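You operate a simulated robot arm through the tools that you are given. There is no shell and no other tool. Be economical: measure what you need, move in short steps, check, and stop when the job is done.

The job below is to be done with a simulated two-armed robot. You get a single attempt, and the scene is never put back.

TASK
On the top of the long table, fold the blue towel in half, so that it is half as wide.

The check looks at the end state, three seconds after you hand in, the way a careful person would. Anything else that was tipped, shoved, dropped, spilled or broken makes it a failure. Flat cloth is picked up by pressing the open fingertips on it (5 to 10 N) and closing them slowly along it; thin cloth reads only 2 to 8 mm in the jaws.

THE ROBOT
Two 7-joint arms with two-finger parallel grippers on one trunk, on a base that drives. Base frame: it is fixed to the floor where the robot stands at the start and does not move with it; the origin is under the middle of the robot, x ahead of it, y to its left, z up. Readings come in mm, rad, newtons and seconds.
The left shoulder is at the start at [70, 163, 1170], the right one opposite. Places, roughly: top of the long table [600, -200, 800]. Payload 3.43 kg a hand.
Tool frame (each hand has its own): the origin (TCP) lies between the finger pads and is the grasp point; the fingertips stand 34 mm ahead of it; z points along the fingers, y is the line along which they close. Largest opening 128 mm; finger width 24, thickness 12; the body of the gripper, 48 by 130 mm, starts 96 mm behind the TCP.
Orientation is told as [roll, pitch, yaw] about the base's x, y, z axes, in that order, counted from this pose: with the fingers straight down and closing along the base's y, the tool's x points along the base's -x, its y along +y and its z along -z.

THE INTERFACE
- The arms move only by the tool move_arm. It takes "left_rows", "right_rows" or both (then of equal length, played together; a hand with none holds still); each is a list of rows, each a list of 3 entries, a list of its own where there are three numbers: the finger opening in mm, from 0 to 128, then the shift along the tool's x, y, z in mm, then the turn, a rotation vector about the tool's x, y, z in rad. In form: [[fingers, [x, y, z], [rx, ry, rz]], ...]. A call has 1 to 8 rows; each row is the pose to reach, as a shift and turn from the pose commanded when the call began, along the tool's axes at that moment. Each row takes 0.2 s and may step no farther than 50 mm and 0.15 rad from the row before; otherwise, or with a gripper value out of range, the whole call is refused. Where a pose cannot be reached the arm comes as near as it can. A force on the tool above 40 N (or 10 N above the force at the start of the call, whichever is more), or a blocked arm, ends the call early, and 0.2 s more pass. Each finger travels about 153 mm/s and halts on what it meets, pressing with about 22 N; the grip force reading is that of the motor and also rises with nothing between the fingers. The clock runs only during rows and for 0.2 s after the last one: add rows that repeat a pose to give the fingers time. It gives the time, the measured TCP pose, the force on the tool (base axes), the opening and the grip force at its end, in the units of the frame above (readings bear some noise).
- Cameras (640 x 400 px; columns grow to the right, rows downward): "scene" is now at [127.6, 6.2, 1382.1]; the picture's right is [0.09, -1.00, 0.00], its down [-0.73, -0.06, -0.68] and it looks along [0.68, 0.06, -0.73] (base axes); focal length 214 px, centre (320, 200). "left" rides on the left gripper at [76, 11, -160] in its tool frame; the picture's right is [-0.15, 0.99, 0.00], its down [-0.88, -0.13, -0.46] and it looks along [-0.45, -0.07, 0.89] (tool axes); focal length 234 px, centre (320, 200). "right" rides on the right gripper at [76, -11, -160] in its tool frame; the picture's right is [0.15, 0.99, 0.00], its down [-0.88, 0.13, -0.46] and it looks along [-0.45, 0.07, 0.89] (tool axes); focal length 234 px, centre (320, 200). There is no depth. A picture from a camera that has moved, and an enlarged one, comes with that camera's place and axes in the base frame and with its lens.
- get_image(camera): a new picture of that camera. No time passes.
- lift_body(by): slides the trunk up (or, below 0, down) by that many mm; the arms and the scene camera ride with it, the base frame stays. It gives what a move gives, with no picture.
- base_move(legs): drives the robot by 1 to 6 legs, each [ahead, left, turn to the left] in mm, mm and rad, along the robot's own axes; the way and the turn of a leg run together, so that a leg with both is an arc; at most 1500 mm and 3.142 rad a leg. The arms and the cameras ride along, it lands a little off, and it stops where it bumps. It gives what a move gives.
- aim_head(pan, tilt): turns the head with the scene camera to pan (to the left, within 1.501 rad either way) and tilt (down, from -0.506 to 1.204), counted from straight ahead of the robot. It gives what a move gives.
- zoom(camera, box): a new picture of the part [left, top, right, bottom] of that camera's present view, enlarged. No time passes.
- close_job(): hands the job in; it is judged then, once.

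Go step by step. Nothing tells you exact positions but the pictures and the camera data: compare them with the known pose of the tool, close in by small moves and look again before you grip or let go. The budget is 120 turns and 108 pictures, counting those below and the enlarged ones. Unless the task says otherwise, let go and move clear before handing in, and close with one line.

The tools are called after "Request:" as name(argument=value, ...) on one line, values as JSON. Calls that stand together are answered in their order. move_arm: Moves the arms, as the interface text tells. Its arguments: {"type":"object","properties":{"left_rows":{"type":"array","items":{"type":"array"}},"right_rows":{"type":"array","items":{"type":"array"}}},"required":[]} The other tools are called the same way: lift_body (by) slides the trunk up or down; base_move (legs) drives the base; aim_head (pan, tilt) turns the head that bears the scene camera; get_image (camera) takes a picture; zoom (camera, box) takes an enlarged picture of a part of a camera's view; close_job () hands the job in.

At the start:

```text
clock: 0.0
left_tcp_pos: [661.2, 290.0, 1024.1]
left_tool_rot: [0.001, 0.0, 0.0]
left_ft_force: [0.0, 0.5, 0.7]
left_width: 127.9
left_gripper_force: 0.0
right_tcp_pos: [594.6, -321.7, 1029.7]
right_tool_rot: [0.001, 0.001, 0.0]
right_ft_force: [-0.1, 0.6, -0.5]
right_width: 128.0
right_gripper_force: 0.0
trunk travel left (down, up): [-650.0, 290.0]
robot x, y, heading: [1.1, 3.8, -0.004]
head pan, tilt: [0.086, 0.824]
```

scene: 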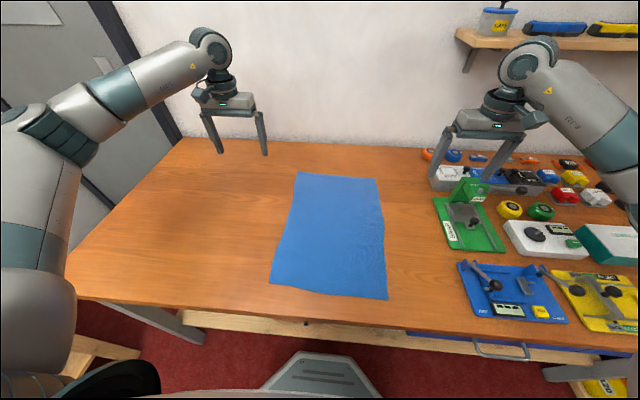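
right: 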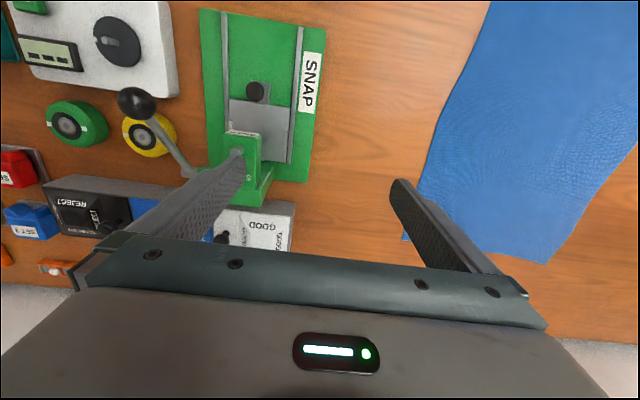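
left: 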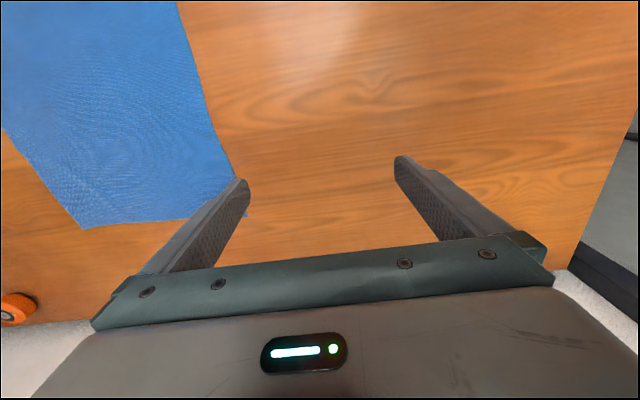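

The blue towel lies with its long side (about 490 mm) along x, x≈340–830, and its short side along y, y≈-160–165. I'll fold its left edge over to the right, and first I'm checking the floor space to the left of the robot in case I drive sideways.

Request:
aim_head(pan=0.7, tilt=1.15)

Request:
get_image(camera="scene")

Request:
aim_head(pan=0.0, tilt=1.1)

Request:
get_image(camera="scene")

```text
clock: 1.0
left_tcp_pos: [661.3, 290.0, 1024.0]
left_tool_rot: [-0.001, -0.001, 0.001]
left_ft_force: [-0.1, 0.5, -0.7]
left_width: 128.0
left_gripper_force: 0.0
right_tcp_pos: [594.4, -319.6, 1030.8]
right_tool_rot: [0.001, -0.001, 0.001]
right_ft_force: [-0.1, 0.2, -0.8]
right_width: 128.0
right_gripper_force: 0.0
trunk travel left (down, up): [-650.0, 290.0]
robot x, y, heading: [1.7, -1.3, -0.001]
head pan, tilt: [0.7, 1.15]
```

```text
104 pictures are left
camera scene: at [94.0, 37.6, 1359.2], right [0.64, -0.77, 0.0], down [-0.7, -0.59, -0.41], along [0.31, 0.26, -0.91], focal length 214 px, centre (320, 200)
```

scene: 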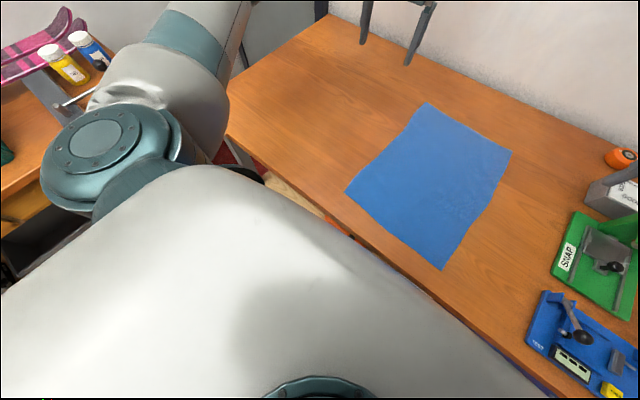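

```text
clock: 2.1
left_tcp_pos: [659.9, 290.3, 1023.6]
left_tool_rot: [-0.001, 0.0, 0.0]
left_ft_force: [0.0, 0.6, -0.4]
left_width: 127.8
left_gripper_force: 0.1
right_tcp_pos: [595.4, -321.6, 1029.6]
right_tool_rot: [0.0, 0.001, 0.0]
right_ft_force: [-0.5, 0.2, -0.3]
right_width: 128.1
right_gripper_force: 0.0
trunk travel left (down, up): [-650.0, 290.0]
robot x, y, heading: [-2.6, -1.8, 0.001]
head pan, tilt: [0.0, 1.1]
```

```text
103 pictures are left
camera scene: at [111.5, -0.6, 1362.3], right [0.0, -1.0, 0.0], down [-0.89, 0.0, -0.45], along [0.45, 0.0, -0.89], focal length 214 px, centre (320, 200)
```

scene: 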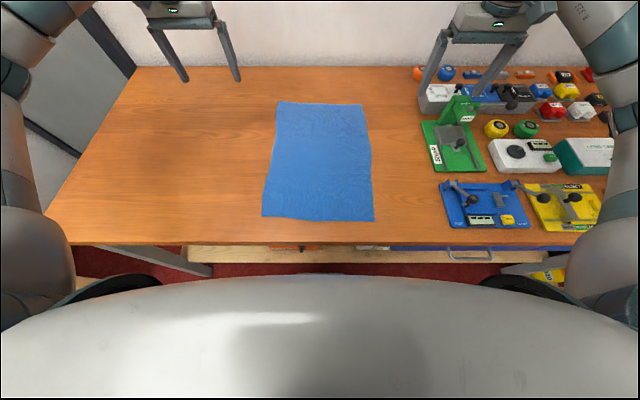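

Towel corners by the second view: about (829,168), (349,168), (334,-154), (801,-177). I'll drive left about 180 mm and a little back, so the left arm can take the far-left corner while the right hand takes the near-left one.

Request:
base_move(legs=[[-20, 100, 0], [0, 80, 0]])

Request:
aim_head(pan=-0.2, tilt=1.0)

Request:
get_image(camera="scene")

```text
clock: 3.9
left_tcp_pos: [641.8, 471.3, 1022.3]
left_tool_rot: [-0.002, -0.001, -0.003]
left_ft_force: [0.6, 1.0, 0.5]
left_width: 128.2
left_gripper_force: 0.1
right_tcp_pos: [575.1, -139.1, 1030.8]
right_tool_rot: [-0.001, -0.002, -0.003]
right_ft_force: [0.4, -0.5, -0.7]
right_width: 128.2
right_gripper_force: 0.1
trunk travel left (down, up): [-650.0, 290.0]
robot x, y, heading: [-18.3, 183.4, -0.002]
head pan, tilt: [0.0, 1.1]
```

```text
clock: 4.6
left_tcp_pos: [642.3, 471.2, 1024.2]
left_tool_rot: [0.001, 0.001, -0.002]
left_ft_force: [0.7, -0.4, -0.1]
left_width: 128.1
left_gripper_force: 0.1
right_tcp_pos: [575.7, -138.4, 1031.6]
right_tool_rot: [0.001, 0.0, 0.0]
right_ft_force: [-0.1, 0.0, -0.8]
right_width: 127.7
right_gripper_force: 0.0
trunk travel left (down, up): [-650.0, 290.0]
robot x, y, heading: [-17.6, 185.6, -0.003]
head pan, tilt: [-0.201, 1.0]
```

```text
102 pictures are left
camera scene: at [97.2, 168.3, 1368.9], right [-0.2, -0.98, 0.0], down [-0.82, 0.17, -0.54], along [0.53, -0.11, -0.84], focal length 214 px, centre (320, 200)
```

scene: 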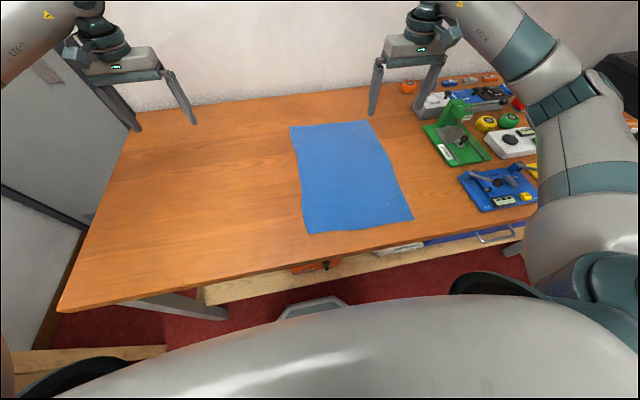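

Base is at y≈185. Now both hands turn by about 90° so they close along x, while heading over the two left corners, still high up.

Request:
move_arm(left_rows=[[128, [-16, -30, 0], [0, 0, 0.149]], [128, [-32, -60, 0], [0, 0, 0.298]], [128, [-48, -90, 0], [0, 0, 0.447]], [128, [-64, -120, 0], [0, 0, 0.596]], [128, [-80, -150, 0], [0, 0, 0.745]], [128, [-96, -180, 0], [0, 0, 0.894]], [128, [-112, -210, 0], [0, 0, 1.043]], [128, [-128, -240, 0], [0, 0, 1.19]]], right_rows=[[128, [20, 28, 0], [0, 0, -0.149]], [128, [40, 56, 0], [0, 0, -0.298]], [128, [60, 84, 0], [0, 0, -0.447]], [128, [80, 112, 0], [0, 0, -0.596]], [128, [100, 140, 0], [0, 0, -0.745]], [128, [120, 168, 0], [0, 0, -0.894]], [128, [140, 196, 0], [0, 0, -1.043]], [128, [160, 224, 0], [0, 0, -1.19]]])

Request:
get_image(camera="scene")

```text
clock: 6.4
left_tcp_pos: [692.1, 377.0, 1036.2]
left_tool_rot: [0.151, -0.063, -0.774]
left_ft_force: [-1.4, -0.4, -0.8]
left_width: 127.9
left_gripper_force: 0.0
left hand out of reach, approached as far as the arm can: row 5, 6, 7, 8
right_tcp_pos: [413.5, 87.7, 1033.9]
right_tool_rot: [-0.004, 0.003, 1.189]
right_ft_force: [-0.5, 0.4, 0.4]
right_width: 128.0
right_gripper_force: 0.1
trunk travel left (down, up): [-650.0, 290.0]
robot x, y, heading: [-16.7, 183.7, -0.004]
head pan, tilt: [-0.201, 1.0]
```

```text
101 pictures are left
camera scene: at [94.0, 172.4, 1369.4], right [-0.2, -0.98, 0.0], down [-0.82, 0.17, -0.54], along [0.53, -0.11, -0.84], focal length 214 px, centre (320, 200)
```

scene: 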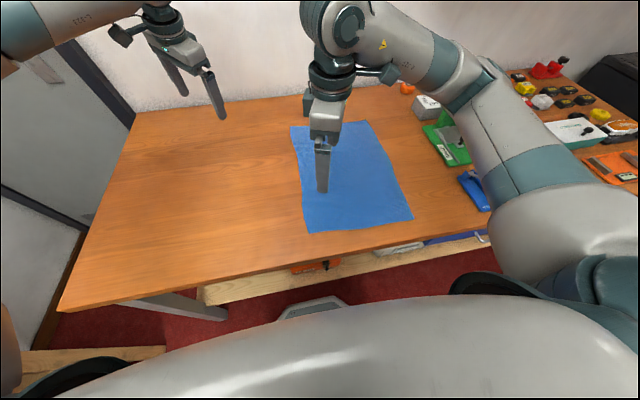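

The left arm met a limit in that turn direction; I'll unwind it and look at the pose it takes, then try the opposite yaw.

Request:
move_arm(left_rows=[[128, [0, 0, 0], [0, 0, -0.149]], [128, [0, 0, 0], [0, 0, -0.298]], [128, [0, 0, 0], [0, 0, -0.447]], [128, [0, 0, 0], [0, 0, -0.596]], [128, [0, 0, 0], [0, 0, -0.745]], [128, [0, 0, 0], [0, 0, -0.894]], [128, [0, 0, 0], [0, 0, -1.043]], [128, [0, 0, 0], [0, 0, -1.19]]])

```text
clock: 8.2
left_tcp_pos: [699.5, 370.7, 1037.4]
left_tool_rot: [0.002, -0.165, 0.424]
left_ft_force: [0.3, 0.9, 0.9]
left_width: 127.9
left_gripper_force: 0.3
right_tcp_pos: [416.2, 84.8, 1030.8]
right_tool_rot: [0.0, 0.0, 1.189]
right_ft_force: [-0.3, 0.4, -1.0]
right_width: 128.0
right_gripper_force: 0.0
trunk travel left (down, up): [-650.0, 290.0]
robot x, y, heading: [-17.7, 184.8, -0.005]
head pan, tilt: [-0.201, 1.0]
```

The left hand follows; I'll square off its tilt first.

Request:
move_arm(left_rows=[[128, [0, 0, 0], [0, 0.083, 0]], [128, [0, 0, 0], [0, 0.165, 0]], [128, [0, 0, 0], [0, 0.165, 0]]])

```text
clock: 9.0
left_tcp_pos: [699.3, 370.4, 1039.5]
left_tool_rot: [0.002, 0.001, 0.419]
left_ft_force: [0.7, 0.4, 0.6]
left_width: 128.2
left_gripper_force: 0.1
right_tcp_pos: [416.4, 85.0, 1030.9]
right_tool_rot: [0.001, -0.001, 1.19]
right_ft_force: [-0.4, -0.8, 0.2]
right_width: 127.9
right_gripper_force: 0.1
trunk travel left (down, up): [-650.0, 290.0]
robot x, y, heading: [-20.8, 179.8, -0.003]
head pan, tilt: [-0.201, 1.0]
```

Request:
move_arm(left_rows=[[100, [0.5, -29, 14], [0, 0, -0.144]], [100, [1, -58, 28], [0, 0, -0.288]], [100, [1.6, -87, 42], [0, 0, -0.432]], [100, [2, -116, 56], [0, 0, -0.576]], [100, [2.7, -145, 70], [0, 0, -0.72]], [100, [3.3, -174, 84], [0, 0, -0.864]], [100, [3.8, -204, 97], [0, 0, -1.008]], [100, [4.4, -233, 110], [0, 0, -1.15]]])

Request:
get_image(camera="scene")

```text
clock: 10.8
left_tcp_pos: [771.3, 162.1, 925.1]
left_tool_rot: [0.0, -0.005, 1.573]
left_ft_force: [-0.7, 0.1, 1.0]
left_width: 100.2
left_gripper_force: 0.1
left hand out of reach, approached as far as the arm can: row 8
right_tcp_pos: [415.9, 84.0, 1032.5]
right_tool_rot: [0.0, -0.001, 1.189]
right_ft_force: [-0.1, 0.7, -0.6]
right_width: 128.0
right_gripper_force: 0.1
trunk travel left (down, up): [-650.0, 290.0]
robot x, y, heading: [-17.8, 183.3, 0.001]
head pan, tilt: [-0.201, 1.0]
```

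```text
100 pictures are left
camera scene: at [96.5, 165.7, 1369.0], right [-0.2, -0.98, 0.0], down [-0.82, 0.17, -0.54], along [0.53, -0.11, -0.84], focal length 214 px, centre (320, 200)
```

scene: 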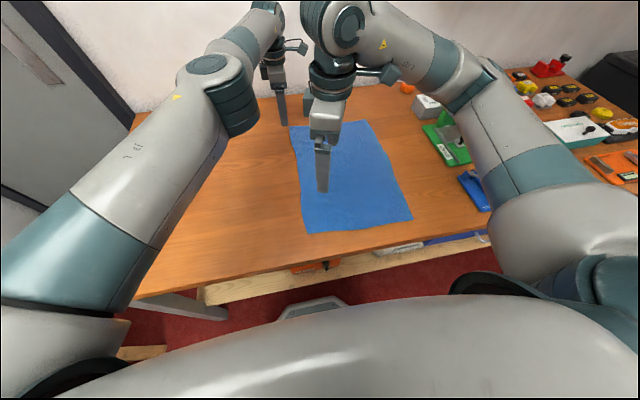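

Both hands fit without touching. I'll drive 30 mm forward to bring the far hand closer to the far corner, and bring the right hand to about (390,150).

Request:
base_move(legs=[[30, 0, 0]])

Request:
move_arm(right_rows=[[100, [-14, 12, 18], [0, 0, -0.095]], [100, [-28, 24, 36], [0, 0, -0.19]], [100, [-42, 36, 54], [0, 0, -0.285]], [100, [-55, 48, 72], [0, 0, -0.38]], [100, [-55, 48, 106], [0, 0, -0.38]]])

Request:
get_image(camera="scene")

Request:
get_image(camera="left")

Request:
get_image(camera="right")

```text
clock: 11.7
left_tcp_pos: [800.2, 162.9, 926.5]
left_tool_rot: [-0.002, -0.001, 1.572]
left_ft_force: [-0.4, -0.2, 0.8]
left_width: 99.8
left_gripper_force: 0.1
right_tcp_pos: [443.3, 85.6, 1033.6]
right_tool_rot: [-0.002, 0.0, 1.188]
right_ft_force: [-0.3, 0.3, 0.0]
right_width: 128.0
right_gripper_force: 0.1
trunk travel left (down, up): [-650.0, 290.0]
robot x, y, heading: [9.3, 183.1, -0.004]
head pan, tilt: [-0.201, 1.0]
```

```text
clock: 12.9
left_tcp_pos: [801.4, 161.5, 924.6]
left_tool_rot: [0.002, -0.002, 1.569]
left_ft_force: [0.3, -0.4, 0.7]
left_width: 100.0
left_gripper_force: 0.1
right_tcp_pos: [421.6, 152.9, 925.4]
right_tool_rot: [0.0, -0.002, 1.571]
right_ft_force: [-0.2, 0.3, -0.9]
right_width: 100.0
right_gripper_force: 0.1
trunk travel left (down, up): [-650.0, 290.0]
robot x, y, heading: [7.3, 184.4, 0.001]
head pan, tilt: [-0.201, 1.0]
```

```text
99 pictures are left
camera scene: at [126.8, 166.3, 1368.8], right [-0.2, -0.98, 0.0], down [-0.82, 0.17, -0.54], along [0.53, -0.11, -0.84], focal length 214 px, centre (320, 200)
```

scene: 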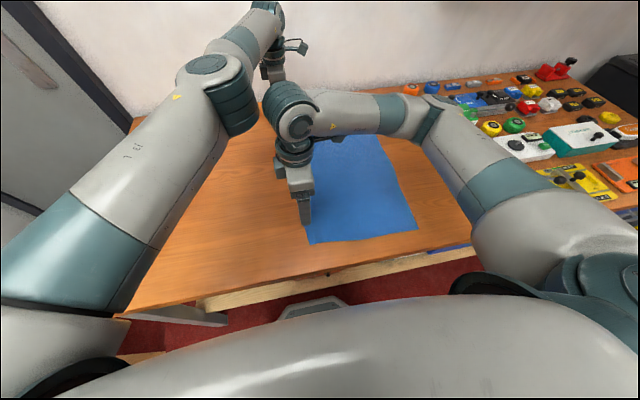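

```text
98 pictures are left
camera left: at [789.9, 85.6, 1084.1], right [-0.99, 0.15, 0.0], down [0.13, 0.88, 0.46], along [0.07, 0.45, -0.89], focal length 234 px, centre (320, 200)
```

left: 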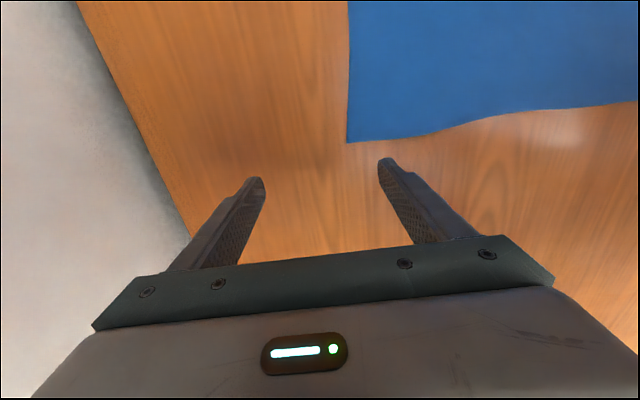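

```text
97 pictures are left
camera right: at [433.9, 76.4, 1085.2], right [-0.99, -0.14, 0.0], down [-0.13, 0.88, 0.46], along [-0.07, 0.45, -0.89], focal length 234 px, centre (320, 200)
```

right: 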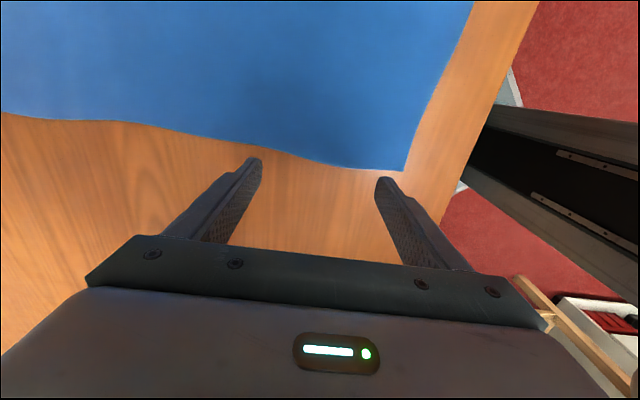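

The hand-camera and scene rays only agree if the cloth lies at z≈839, which puts the left corners at about (768,152) and (329,152). I'll back off 30 mm and come down to just above the cloth with the fingers 50 mm open.

Request:
base_move(legs=[[-30, 0, 0]])

Request:
move_arm(left_rows=[[80, [11, 21, 0], [0, 0, 0]], [50, [22, 43, 0], [0, 0, 0]], [50, [22, 43, 15], [0, 0, 0]], [50, [22, 43, 30], [0, 0, 0]]], right_rows=[[80, [7, 10, 0], [0, 0, 0]], [50, [14, 21, 0], [0, 0, 0]], [50, [14, 21, 15], [0, 0, 0]], [50, [14, 21, 30], [0, 0, 0]]])

Request:
get_image(camera="left")

Request:
get_image(camera="right")

```text
clock: 13.7
left_tcp_pos: [772.8, 163.1, 922.0]
left_tool_rot: [0.004, -0.001, 1.569]
left_ft_force: [-0.4, -0.2, 0.0]
left_width: 100.2
left_gripper_force: 0.1
right_tcp_pos: [392.7, 153.9, 925.0]
right_tool_rot: [0.002, 0.0, 1.567]
right_ft_force: [1.1, -0.2, 0.1]
right_width: 99.9
right_gripper_force: 0.1
trunk travel left (down, up): [-650.0, 290.0]
robot x, y, heading: [-19.0, 181.1, -0.004]
head pan, tilt: [-0.201, 1.0]
```

```text
clock: 14.7
left_tcp_pos: [767.8, 155.2, 924.3]
left_tool_rot: [0.004, -0.003, 1.57]
left_ft_force: [0.5, 0.6, 1.0]
left_width: 50.1
left_gripper_force: 0.1
left hand out of reach, approached as far as the arm can: row 1, 2, 3, 4
right_tcp_pos: [372.3, 138.5, 896.4]
right_tool_rot: [0.001, 0.0, 1.569]
right_ft_force: [0.4, -0.1, -0.4]
right_width: 49.9
right_gripper_force: 0.0
trunk travel left (down, up): [-650.0, 290.0]
robot x, y, heading: [-19.4, 181.2, -0.005]
head pan, tilt: [-0.201, 1.0]
```

```text
96 pictures are left
camera left: at [756.2, 79.0, 1084.3], right [-0.99, 0.15, 0.0], down [0.13, 0.88, 0.46], along [0.06, 0.45, -0.89], focal length 234 px, centre (320, 200)
```

left: 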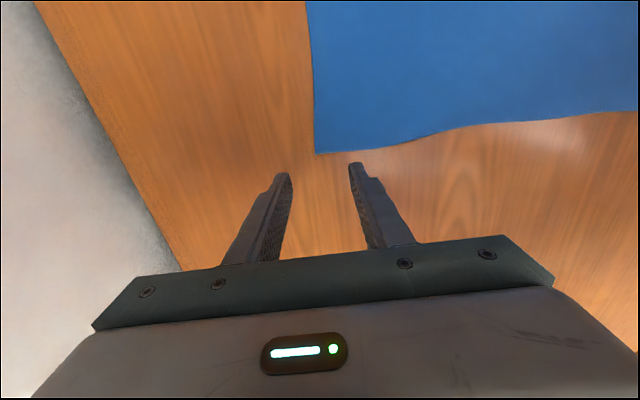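

```text
95 pictures are left
camera right: at [383.1, 62.7, 1056.1], right [-0.99, -0.14, 0.0], down [-0.13, 0.88, 0.46], along [-0.07, 0.45, -0.89], focal length 234 px, centre (320, 200)
```

right: 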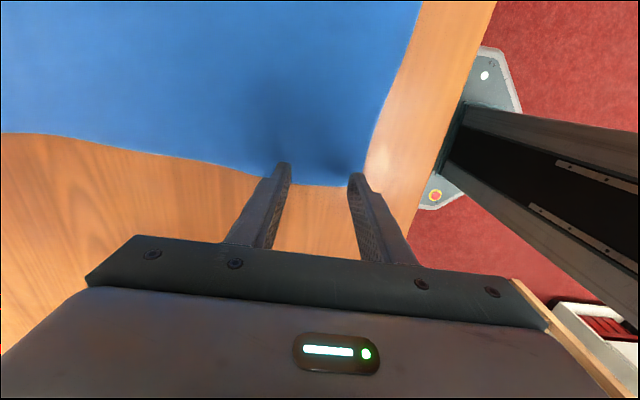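

The right hand is well placed. The left one sits at a joint limit at this yaw, so I'll turn it back about 0.4 rad and move it in to about (730,139).

Request:
move_arm(left_rows=[[50, [0, 0, 0], [0, 0, 0.14]], [50, [0, 0, 0], [0, 0, 0.28]], [50, [0, 0, 0], [0, 0, 0.4]], [50, [8, 20, 0], [0, 0, 0.4]], [50, [15, 40, 0], [0, 0, 0.4]], [50, [15, 40, 15], [0, 0, 0.4]], [50, [15, 40, 30], [0, 0, 0.4]]])

Request:
get_image(camera="scene")

```text
clock: 16.3
left_tcp_pos: [767.9, 154.1, 926.7]
left_tool_rot: [0.001, -0.001, 1.172]
left_ft_force: [-0.3, 0.8, 0.1]
left_width: 49.9
left_gripper_force: 0.1
left hand out of reach, approached as far as the arm can: row 4, 5, 6, 7
right_tcp_pos: [371.0, 139.2, 896.2]
right_tool_rot: [0.0, 0.0, 1.568]
right_ft_force: [0.1, 0.1, 0.1]
right_width: 49.9
right_gripper_force: 0.2
trunk travel left (down, up): [-650.0, 290.0]
robot x, y, heading: [-22.6, 179.8, -0.001]
head pan, tilt: [-0.201, 1.0]
```

```text
94 pictures are left
camera scene: at [96.1, 167.6, 1368.9], right [-0.2, -0.98, 0.0], down [-0.82, 0.17, -0.54], along [0.53, -0.11, -0.84], focal length 214 px, centre (320, 200)
```

scene: 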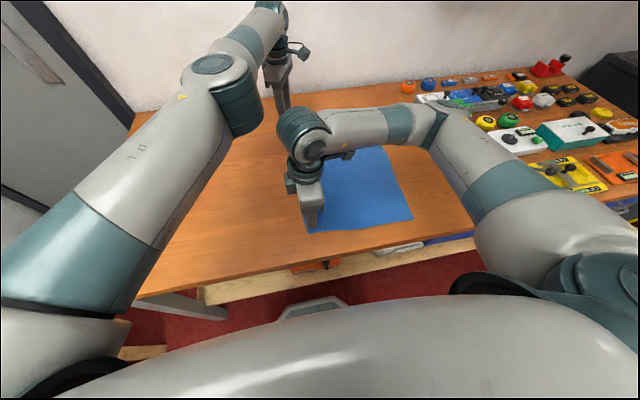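

The limit is on position, not yaw. I'll test separately whether the left hand can go down, back or right.

Request:
move_arm(left_rows=[[50, [0, 0, 15], [0, 0, 0]], [50, [0, 0, 30], [0, 0, 0]]])

Request:
move_arm(left_rows=[[50, [-7.8, 18.4, 0], [0, 0, 0]], [50, [-15.6, 36.8, 0], [0, 0, 0]]])

Request:
move_arm(left_rows=[[50, [14, 6, 0], [0, 0, 0]], [50, [14, 6, 0], [0, 0, 0]]])

```text
clock: 16.9
left_tcp_pos: [767.3, 153.3, 897.0]
left_tool_rot: [0.001, -0.002, 1.17]
left_ft_force: [-0.2, -0.2, 0.7]
left_width: 49.9
left_gripper_force: 0.0
right_tcp_pos: [371.5, 138.6, 895.0]
right_tool_rot: [0.0, 0.001, 1.567]
right_ft_force: [0.0, 1.0, 0.1]
right_width: 49.8
right_gripper_force: 0.1
trunk travel left (down, up): [-650.0, 290.0]
robot x, y, heading: [-20.4, 183.3, -0.005]
head pan, tilt: [-0.201, 1.0]
```

```text
clock: 17.5
left_tcp_pos: [739.5, 185.7, 896.7]
left_tool_rot: [0.002, 0.001, 1.176]
left_ft_force: [-0.5, -0.1, 0.3]
left_width: 50.1
left_gripper_force: 0.0
left hand out of reach, approached as far as the arm can: row 1
right_tcp_pos: [371.5, 143.3, 897.6]
right_tool_rot: [0.0, 0.0, 1.569]
right_ft_force: [0.0, -0.4, -0.3]
right_width: 50.2
right_gripper_force: 0.1
trunk travel left (down, up): [-650.0, 290.0]
robot x, y, heading: [-16.4, 181.7, -0.005]
head pan, tilt: [-0.201, 1.0]
```

```text
clock: 18.1
left_tcp_pos: [726.6, 171.8, 897.5]
left_tool_rot: [0.003, -0.002, 1.172]
left_ft_force: [0.9, 0.2, 0.4]
left_width: 49.8
left_gripper_force: 0.0
right_tcp_pos: [371.1, 139.2, 896.0]
right_tool_rot: [0.001, -0.001, 1.569]
right_ft_force: [0.7, -0.1, 0.0]
right_width: 50.0
right_gripper_force: 0.1
trunk travel left (down, up): [-650.0, 290.0]
robot x, y, heading: [-22.0, 180.6, -0.003]
head pan, tilt: [-0.201, 1.0]
```

It moves after all; now the left hand goes from y≈172 to y≈139.

Request:
move_arm(left_rows=[[50, [10, -4, 0], [0, 0, 0]], [50, [20, -8, 0], [0, 0, 0]], [50, [30, -12.5, 0], [0, 0, 0]]])

Request:
get_image(camera="scene")

Request:
get_image(camera="left")

```text
clock: 18.9
left_tcp_pos: [727.4, 141.1, 898.8]
left_tool_rot: [0.002, 0.0, 1.171]
left_ft_force: [0.6, 0.7, 1.1]
left_width: 50.2
left_gripper_force: 0.1
right_tcp_pos: [371.3, 140.5, 897.5]
right_tool_rot: [-0.001, 0.0, 1.569]
right_ft_force: [0.1, -0.4, -1.1]
right_width: 50.1
right_gripper_force: 0.1
trunk travel left (down, up): [-650.0, 290.0]
robot x, y, heading: [-19.8, 180.9, 0.002]
head pan, tilt: [-0.201, 1.0]
```

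```text
93 pictures are left
camera scene: at [96.1, 167.2, 1368.9], right [-0.2, -0.98, 0.0], down [-0.82, 0.17, -0.54], along [0.53, -0.11, -0.84], focal length 214 px, centre (320, 200)
```

scene: 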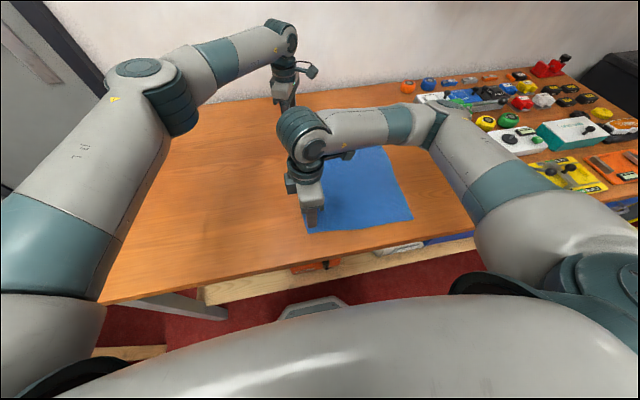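

```text
92 pictures are left
camera left: at [686.6, 74.4, 1058.4], right [-0.85, 0.52, 0.0], down [0.46, 0.76, 0.46], along [0.24, 0.39, -0.89], focal length 234 px, centre (320, 200)
```

left: 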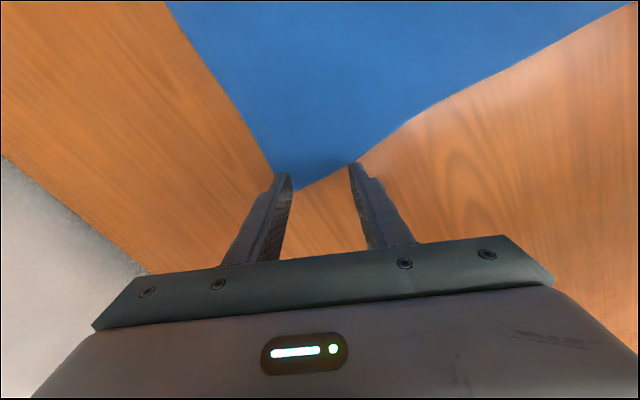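

The elbow swung outward and the left hand is free now. I'll restore its 90° yaw and shift it a bit further onto the cloth.

Request:
move_arm(left_rows=[[50, [4, 0, 0], [0, 0, -0.13]], [50, [7, 0, 0], [0, 0, -0.26]], [50, [9, 0, 0], [0, 0, -0.395]], [50, [9, 0, 0], [0, 0, -0.395]]])

Request:
get_image(camera="left")

```text
clock: 19.9
left_tcp_pos: [723.8, 131.6, 897.4]
left_tool_rot: [0.001, -0.002, 1.568]
left_ft_force: [0.7, 0.5, 0.3]
left_width: 49.9
left_gripper_force: 0.0
right_tcp_pos: [370.2, 139.9, 894.8]
right_tool_rot: [0.001, 0.001, 1.566]
right_ft_force: [0.5, -1.0, -0.3]
right_width: 50.2
right_gripper_force: 0.1
trunk travel left (down, up): [-650.0, 290.0]
robot x, y, heading: [-16.9, 179.9, -0.004]
head pan, tilt: [-0.201, 1.0]
```

```text
91 pictures are left
camera left: at [711.7, 55.0, 1058.1], right [-0.99, 0.15, 0.0], down [0.13, 0.88, 0.46], along [0.07, 0.45, -0.89], focal length 234 px, centre (320, 200)
```

left: 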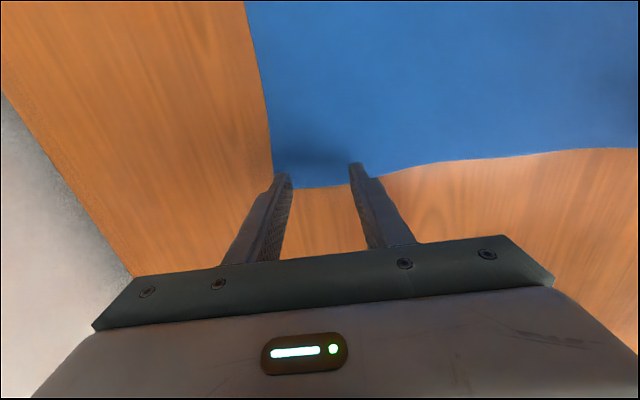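

Both hands are well placed over the edge. Now I descend in small steps watching for contact.

Request:
move_arm(left_rows=[[50, [0, 0, 8], [0, 0, 0]], [50, [0, 0, 16], [0, 0, 0]], [50, [0, 0, 18], [0, 0, 0]]], right_rows=[[50, [0, 0, 8], [0, 0, 0]], [50, [0, 0, 16], [0, 0, 0]], [50, [0, 0, 18], [0, 0, 0]]])

Request:
get_image(camera="left")

Request:
get_image(camera="right")

```text
clock: 20.7
left_tcp_pos: [723.9, 132.7, 879.8]
left_tool_rot: [0.004, -0.002, 1.565]
left_ft_force: [0.2, 1.2, 0.5]
left_width: 50.0
left_gripper_force: 0.1
right_tcp_pos: [370.5, 139.6, 878.8]
right_tool_rot: [-0.001, -0.001, 1.57]
right_ft_force: [0.5, -0.1, 0.6]
right_width: 50.1
right_gripper_force: 0.0
trunk travel left (down, up): [-650.0, 290.0]
robot x, y, heading: [-21.2, 182.3, -0.004]
head pan, tilt: [-0.201, 1.0]
```

```text
90 pictures are left
camera left: at [711.8, 55.9, 1040.2], right [-0.99, 0.15, 0.0], down [0.13, 0.88, 0.46], along [0.07, 0.45, -0.89], focal length 234 px, centre (320, 200)
```

left: 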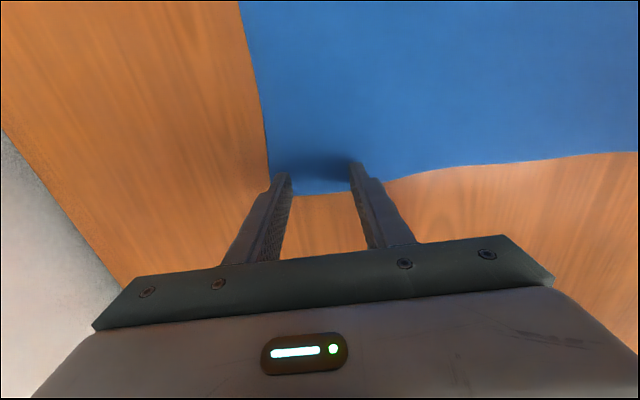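

```text
89 pictures are left
camera right: at [382.9, 63.2, 1038.2], right [-0.99, -0.14, 0.0], down [-0.13, 0.88, 0.46], along [-0.07, 0.45, -0.89], focal length 234 px, centre (320, 200)
```

right: 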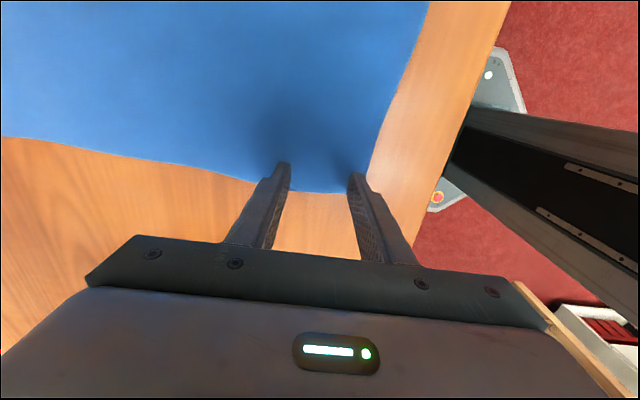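

Request:
move_arm(left_rows=[[50, [0, 0, 4], [0, 0, 0]], [50, [0, 0, 7], [0, 0, 0]], [50, [0, 0, 7], [0, 0, 0]]], right_rows=[[50, [0, 0, 4], [0, 0, 0]], [50, [0, 0, 7], [0, 0, 0]], [50, [0, 0, 7], [0, 0, 0]]])

Request:
move_arm(left_rows=[[50, [0, 0, 4], [0, 0, 0]], [50, [0, 0, 7], [0, 0, 0]], [50, [0, 0, 7], [0, 0, 0]]], right_rows=[[50, [0, 0, 4], [0, 0, 0]], [50, [0, 0, 7], [0, 0, 0]], [50, [0, 0, 7], [0, 0, 0]]])

Request:
get_image(camera="left")

Request:
get_image(camera="right")

```text
clock: 21.3
left_tcp_pos: [722.8, 129.6, 874.8]
left_tool_rot: [-0.002, -0.002, 1.565]
left_ft_force: [-1.7, 0.7, 4.5]
left_width: 49.9
left_gripper_force: 0.0
right_tcp_pos: [371.4, 139.5, 875.6]
right_tool_rot: [-0.009, -0.004, 1.568]
right_ft_force: [-2.6, -4.0, 23.0]
right_width: 50.9
right_gripper_force: 0.7
trunk travel left (down, up): [-650.0, 290.0]
robot x, y, heading: [-22.2, 181.0, 0.003]
head pan, tilt: [-0.201, 1.0]
stopped in row 3 (right hand): the force on the tool passed its limit (the readings are from after the stop); the commanded pose is now the measured one
```

```text
clock: 21.7
left_tcp_pos: [723.3, 128.9, 876.4]
left_tool_rot: [-0.003, 0.0, 1.567]
left_ft_force: [-2.0, 1.2, 8.6]
left_width: 50.1
left_gripper_force: 0.2
right_tcp_pos: [371.9, 140.1, 874.9]
right_tool_rot: [-0.012, -0.005, 1.569]
right_ft_force: [-2.9, -4.8, 23.1]
right_width: 51.8
right_gripper_force: 1.9
trunk travel left (down, up): [-650.0, 290.0]
robot x, y, heading: [-27.2, 178.2, -0.0]
head pan, tilt: [-0.201, 1.0]
stopped in row 1 (right hand): the force on the tool passed its limit (the readings are from after the stop); the commanded pose is now the measured one
```

```text
88 pictures are left
camera left: at [709.8, 54.0, 1035.7], right [-0.99, 0.15, 0.0], down [0.13, 0.88, 0.46], along [0.07, 0.45, -0.89], focal length 234 px, centre (320, 200)
```

left: 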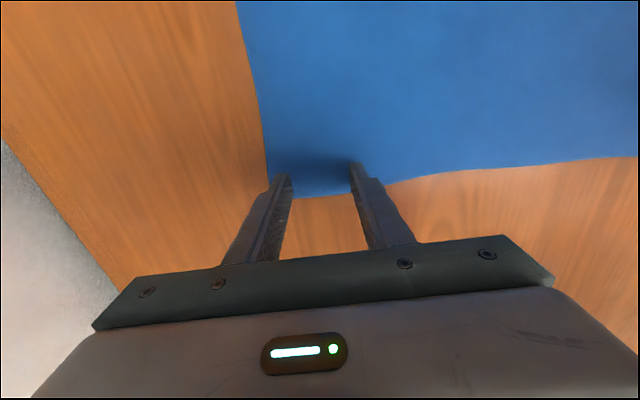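

```text
87 pictures are left
camera right: at [381.8, 62.6, 1035.3], right [-0.99, -0.14, -0.01], down [-0.13, 0.88, 0.46], along [-0.06, 0.45, -0.89], focal length 234 px, centre (320, 200)
```

right: 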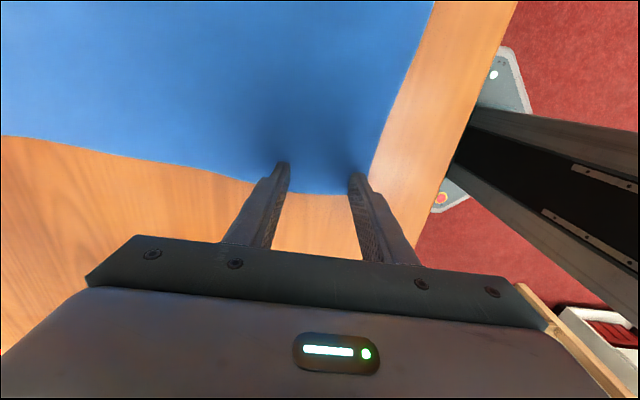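

Contact on both (cloth top ≈841). The right presses too hard at 23 N, so I ease it by about 1 mm, then close both slowly.

Request:
move_arm(right_rows=[[50, [0, 0, -0.8], [0, 0, 0]], [50, [0, 0, -0.8], [0, 0, 0]]])

```text
clock: 22.3
left_tcp_pos: [723.0, 130.2, 875.7]
left_tool_rot: [-0.003, 0.0, 1.566]
left_ft_force: [-1.7, -2.3, 16.2]
left_width: 50.2
left_gripper_force: 0.3
right_tcp_pos: [372.2, 141.8, 875.3]
right_tool_rot: [-0.012, -0.005, 1.567]
right_ft_force: [3.3, 1.2, 12.5]
right_width: 48.3
right_gripper_force: 0.0
trunk travel left (down, up): [-650.0, 290.0]
robot x, y, heading: [-21.9, 181.1, 0.003]
head pan, tilt: [-0.201, 1.0]
```

Request:
move_arm(left_rows=[[46, [0, 0, -0.5], [0, 0, 0]], [41, [0, 0, -0.5], [0, 0, 0]], [36, [0, 0, -0.5], [0, 0, 0]], [31, [0, 0, -0.5], [0, 0, 0]], [26, [0, 0, -0.5], [0, 0, 0]], [21, [0, 0, -0.5], [0, 0, 0]], [16, [0, 0, -0.5], [0, 0, 0]], [12, [0, 0, -0.5], [0, 0, 0]]], right_rows=[[46, [0, 0, -0.3], [0, 0, 0]], [41, [0, 0, -0.3], [0, 0, 0]], [36, [0, 0, -0.3], [0, 0, 0]], [31, [0, 0, -0.3], [0, 0, 0]], [26, [0, 0, -0.3], [0, 0, 0]], [21, [0, 0, -0.3], [0, 0, 0]], [16, [0, 0, -0.3], [0, 0, 0]], [12, [0, 0, -0.3], [0, 0, 0]]])

Request:
get_image(camera="left")

Request:
get_image(camera="right")

```text
clock: 24.1
left_tcp_pos: [721.6, 130.6, 875.1]
left_tool_rot: [-0.004, 0.001, 1.566]
left_ft_force: [0.9, -0.5, 21.1]
left_width: 9.5
left_gripper_force: 0.1
right_tcp_pos: [371.2, 141.0, 876.0]
right_tool_rot: [-0.011, -0.004, 1.569]
right_ft_force: [-0.1, -0.7, 3.1]
right_width: 11.4
right_gripper_force: 0.1
trunk travel left (down, up): [-650.0, 290.0]
robot x, y, heading: [-19.5, 184.0, -0.001]
head pan, tilt: [-0.201, 1.0]
```

```text
86 pictures are left
camera left: at [709.5, 54.7, 1035.5], right [-0.99, 0.15, 0.0], down [0.13, 0.88, 0.46], along [0.07, 0.45, -0.89], focal length 234 px, centre (320, 200)
```

left: 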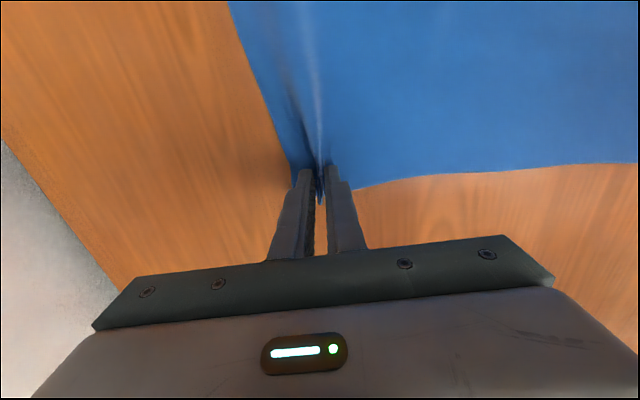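

```text
85 pictures are left
camera right: at [381.6, 63.2, 1035.3], right [-0.99, -0.14, -0.01], down [-0.13, 0.88, 0.46], along [-0.06, 0.45, -0.89], focal length 234 px, centre (320, 200)
```

right: 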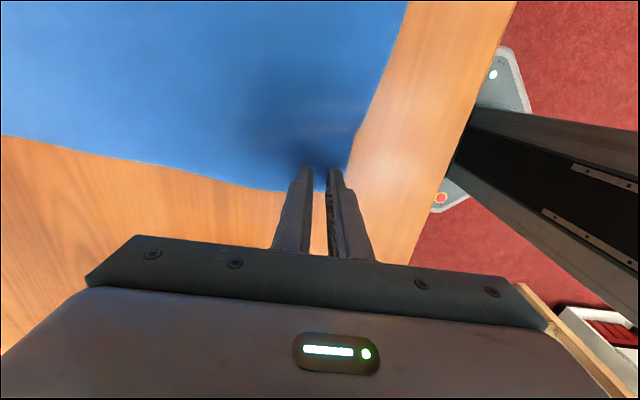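

The left has a clear ripple; the right slid without gathering because its force had dropped. I close the left firmly, and reopen the right for another press.

Request:
move_arm(left_rows=[[6, [0, 0, 0], [0, 0, 0]], [0, [0, 0, 0], [0, 0, 0]], [0, [0, 0, 0], [0, 0, 0]], [0, [0, 0, 0], [0, 0, 0]]], right_rows=[[20, [0, 0, -3], [0, 0, 0]], [50, [2, 0, -3], [0, 0, 0]], [50, [4, 0, -1], [0, 0, 0]], [50, [4, 0, 1], [0, 0, 0]]])

```text
clock: 25.1
left_tcp_pos: [723.0, 131.6, 874.8]
left_tool_rot: [-0.003, -0.001, 1.565]
left_ft_force: [0.5, -0.1, 20.8]
left_width: 2.7
left_gripper_force: 21.8
right_tcp_pos: [371.3, 134.9, 874.4]
right_tool_rot: [-0.013, -0.006, 1.569]
right_ft_force: [0.3, -0.1, 4.5]
right_width: 49.2
right_gripper_force: 0.1
trunk travel left (down, up): [-650.0, 290.0]
robot x, y, heading: [-18.5, 182.1, -0.003]
head pan, tilt: [-0.201, 1.0]
```

Request:
move_arm(right_rows=[[50, [0, 0, 0.6], [0, 0, 0]], [50, [0, 0, 1], [0, 0, 0]], [50, [0, 0, 1], [0, 0, 0]]])

```text
clock: 25.9
left_tcp_pos: [721.1, 130.4, 874.8]
left_tool_rot: [-0.003, 0.0, 1.567]
left_ft_force: [2.6, -0.7, 14.0]
left_width: 2.4
left_gripper_force: 22.1
right_tcp_pos: [370.5, 136.6, 874.8]
right_tool_rot: [-0.014, -0.004, 1.567]
right_ft_force: [-1.0, -3.4, 28.8]
right_width: 48.9
right_gripper_force: 0.1
trunk travel left (down, up): [-650.0, 290.0]
robot x, y, heading: [-20.5, 183.4, 0.001]
head pan, tilt: [-0.201, 1.0]
```

Request:
move_arm(right_rows=[[44, [0, 0, -0.5], [0, 0, 0]], [38, [0, 0, -0.5], [0, 0, 0]], [32, [0, 0, -0.5], [0, 0, 0]], [26, [0, 0, -0.5], [0, 0, 0]], [20, [0, 0, -0.5], [0, 0, 0]], [14, [0, 0, -0.5], [0, 0, 0]], [10, [0, 0, -0.5], [0, 0, 0]], [10, [0, 0, -0.5], [0, 0, 0]]])

Request:
get_image(camera="right")

```text
clock: 27.7
left_tcp_pos: [721.1, 130.7, 876.2]
left_tool_rot: [-0.004, -0.003, 1.566]
left_ft_force: [-10.3, 0.8, 9.7]
left_width: 2.6
left_gripper_force: 22.3
right_tcp_pos: [370.5, 136.8, 875.9]
right_tool_rot: [-0.01, -0.005, 1.569]
right_ft_force: [1.0, -0.9, 35.9]
right_width: 11.6
right_gripper_force: 2.0
trunk travel left (down, up): [-650.0, 290.0]
robot x, y, heading: [-22.1, 180.5, -0.001]
head pan, tilt: [-0.201, 1.0]
```

```text
84 pictures are left
camera right: at [379.9, 59.0, 1034.5], right [-0.99, -0.14, -0.01], down [-0.13, 0.88, 0.46], along [-0.06, 0.45, -0.89], focal length 234 px, centre (320, 200)
```

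right: 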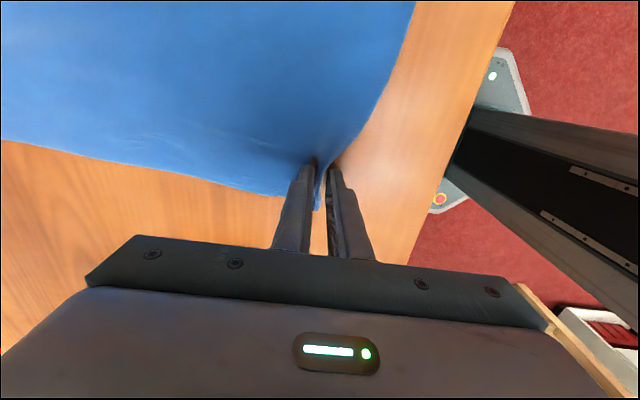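

Cloth now stands between the right fingers; closing them fully.

Request:
move_arm(right_rows=[[5, [0, 0, 0], [0, 0, 0]], [0, [0, 0, 0], [0, 0, 0]], [0, [0, 0, 0], [0, 0, 0]], [0, [0, 0, 0], [0, 0, 0]]])

Request:
zoom(camera="right", box=[200, 80, 440, 270])

```text
clock: 28.7
left_tcp_pos: [722.6, 130.7, 875.0]
left_tool_rot: [-0.002, 0.0, 1.565]
left_ft_force: [-16.2, 1.2, 12.3]
left_width: 2.6
left_gripper_force: 21.9
right_tcp_pos: [371.3, 137.0, 874.0]
right_tool_rot: [-0.014, -0.006, 1.568]
right_ft_force: [20.7, -1.4, 33.1]
right_width: 2.8
right_gripper_force: 22.1
trunk travel left (down, up): [-650.0, 290.0]
robot x, y, heading: [-22.2, 183.0, -0.006]
head pan, tilt: [-0.201, 1.0]
```

```text
2.11 times, centred on (320, 175) of right
camera zoom: at [381.0, 58.9, 1034.6], right [-0.99, -0.14, -0.01], down [-0.13, 0.88, 0.46], along [-0.05, 0.46, -0.89], focal length 493 px, centre (320, 253)
```

zoom: 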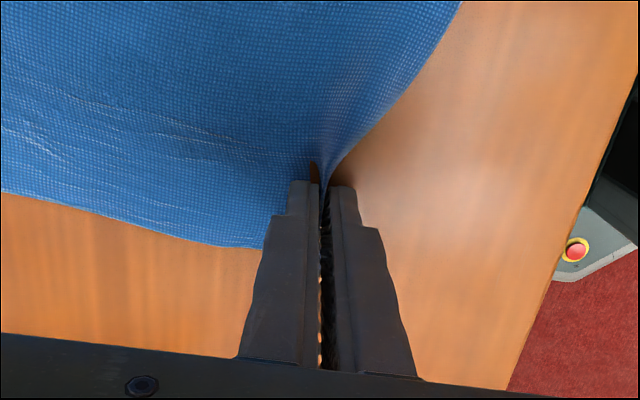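

Both are gripped (2.6 and 2.8 mm) and the cloth is taut between the hands, so I bring them slightly together and lift a little to check the grip.

Request:
move_arm(left_rows=[[0, [0, 3, -2], [0, 0, 0]], [0, [0, 6, -8], [0, 0, 0]], [0, [2, 6, -18], [0, 0, 0]], [0, [5, 6, -30], [0, 0, 0]], [0, [10, 6, -45], [0, 0, 0]], [0, [15, 6, -60], [0, 0, 0]]], right_rows=[[0, [0, -3, -2], [0, 0, 0]], [0, [0, -6, -8], [0, 0, 0]], [0, [2, -6, -18], [0, 0, 0]], [0, [5, -6, -30], [0, 0, 0]], [0, [10, -6, -45], [0, 0, 0]], [0, [15, -6, -60], [0, 0, 0]]])

Request:
get_image(camera="scene")

Request:
get_image(camera="right")

Request:
get_image(camera="left")

```text
clock: 30.1
left_tcp_pos: [718.5, 115.3, 932.9]
left_tool_rot: [-0.003, -0.002, 1.567]
left_ft_force: [-1.8, 1.1, 0.1]
left_width: 2.7
left_gripper_force: 21.5
right_tcp_pos: [377.3, 120.1, 933.6]
right_tool_rot: [-0.008, -0.005, 1.569]
right_ft_force: [2.1, 0.3, -0.3]
right_width: 2.4
right_gripper_force: 22.4
trunk travel left (down, up): [-650.0, 290.0]
robot x, y, heading: [-20.1, 185.5, -0.004]
head pan, tilt: [-0.201, 1.0]
```

```text
82 pictures are left
camera scene: at [95.6, 167.3, 1368.9], right [-0.2, -0.98, 0.0], down [-0.82, 0.17, -0.54], along [0.53, -0.11, -0.84], focal length 214 px, centre (320, 200)
```

scene: 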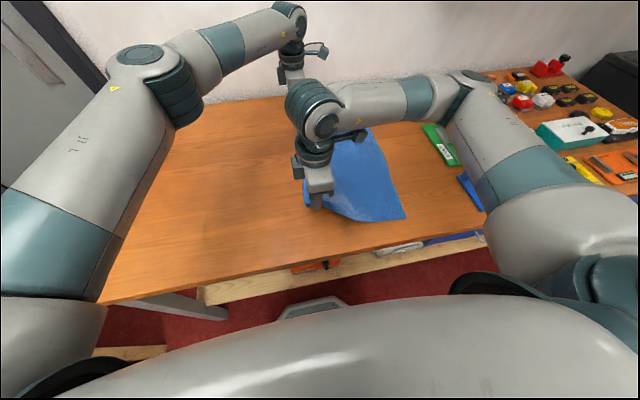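

```text
81 pictures are left
camera right: at [388.1, 43.1, 1093.3], right [-0.99, -0.14, -0.01], down [-0.13, 0.88, 0.46], along [-0.06, 0.45, -0.89], focal length 234 px, centre (320, 200)
```

right: 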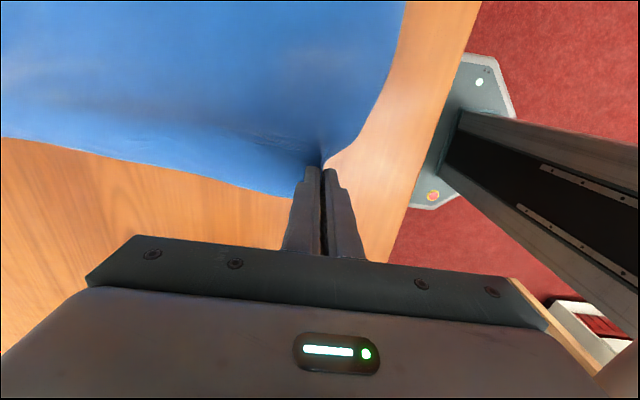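

```text
80 pictures are left
camera left: at [706.0, 39.7, 1092.9], right [-0.99, 0.15, 0.0], down [0.13, 0.88, 0.46], along [0.07, 0.45, -0.89], focal length 234 px, centre (320, 200)
```

left: 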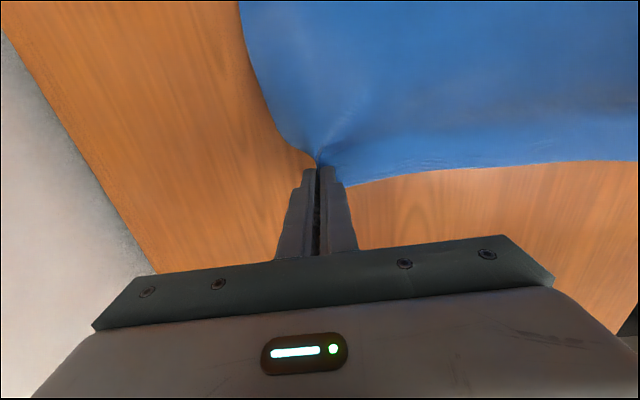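

Both grips hold. I raise the hands to about 100 mm above the table, then drive the robot 180 mm to the right so the hands carry the edge across.

Request:
move_arm(left_rows=[[0, [5, 0, -14], [0, 0, 0]], [0, [10, 0, -28], [0, 0, 0]], [0, [18, 0, -42], [0, 0, 0]]], right_rows=[[0, [5, 0, -14], [0, 0, 0]], [0, [10, 0, -28], [0, 0, 0]], [0, [18, 0, -42], [0, 0, 0]]])

Request:
base_move(legs=[[0, -60, 0], [0, -60, 0], [0, -55, 0]])

Request:
get_image(camera="scene")

Request:
get_image(camera="right")

Request:
get_image(camera="left")

```text
clock: 30.9
left_tcp_pos: [718.3, 96.1, 976.4]
left_tool_rot: [0.0, -0.003, 1.565]
left_ft_force: [-0.6, -0.1, -0.1]
left_width: 2.5
left_gripper_force: 22.0
right_tcp_pos: [377.2, 102.8, 975.4]
right_tool_rot: [-0.011, -0.005, 1.568]
right_ft_force: [1.1, -0.7, 0.2]
right_width: 2.5
right_gripper_force: 21.4
trunk travel left (down, up): [-650.0, 290.0]
robot x, y, heading: [-22.0, 180.8, 0.002]
head pan, tilt: [-0.201, 1.0]
```

```text
clock: 33.0
left_tcp_pos: [717.4, -77.1, 974.2]
left_tool_rot: [-0.002, -0.001, 1.567]
left_ft_force: [-1.5, 0.5, 0.0]
left_width: 2.6
left_gripper_force: 22.3
right_tcp_pos: [378.1, -70.5, 975.2]
right_tool_rot: [-0.009, -0.004, 1.57]
right_ft_force: [0.7, 0.2, 0.5]
right_width: 2.6
right_gripper_force: 22.1
trunk travel left (down, up): [-650.0, 290.0]
robot x, y, heading: [-20.1, 7.2, 0.001]
head pan, tilt: [-0.201, 1.0]
```

```text
79 pictures are left
camera scene: at [96.1, -6.0, 1368.9], right [-0.2, -0.98, 0.0], down [-0.82, 0.17, -0.54], along [0.53, -0.11, -0.84], focal length 214 px, centre (320, 200)
```

scene: 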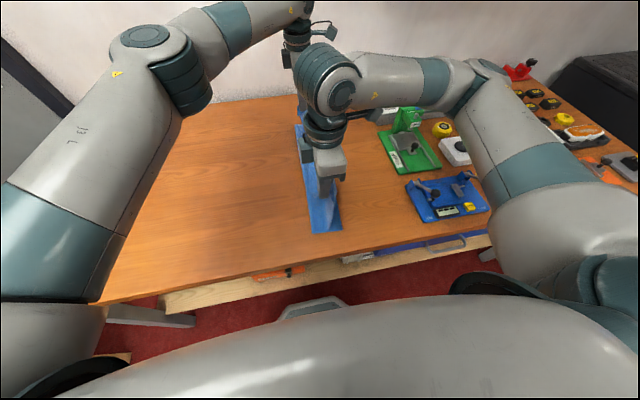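

```text
78 pictures are left
camera right: at [388.6, -147.7, 1135.6], right [-0.99, -0.14, -0.01], down [-0.13, 0.88, 0.46], along [-0.06, 0.45, -0.89], focal length 234 px, centre (320, 200)
```

right: 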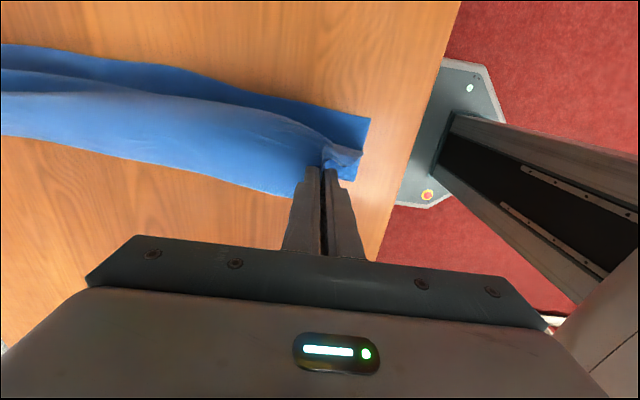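

```text
77 pictures are left
camera left: at [705.4, -151.6, 1135.1], right [-0.99, 0.15, 0.0], down [0.13, 0.88, 0.46], along [0.07, 0.45, -0.89], focal length 234 px, centre (320, 200)
```

left: 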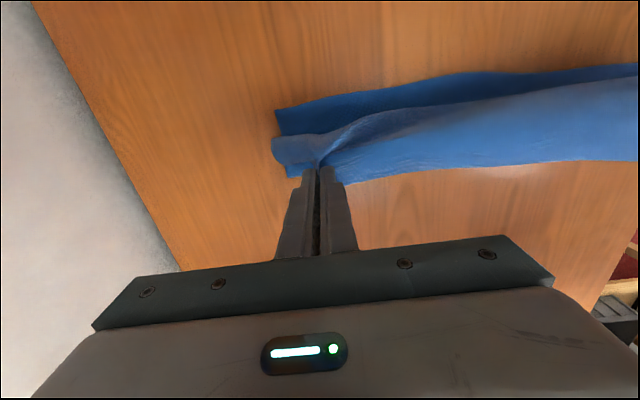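

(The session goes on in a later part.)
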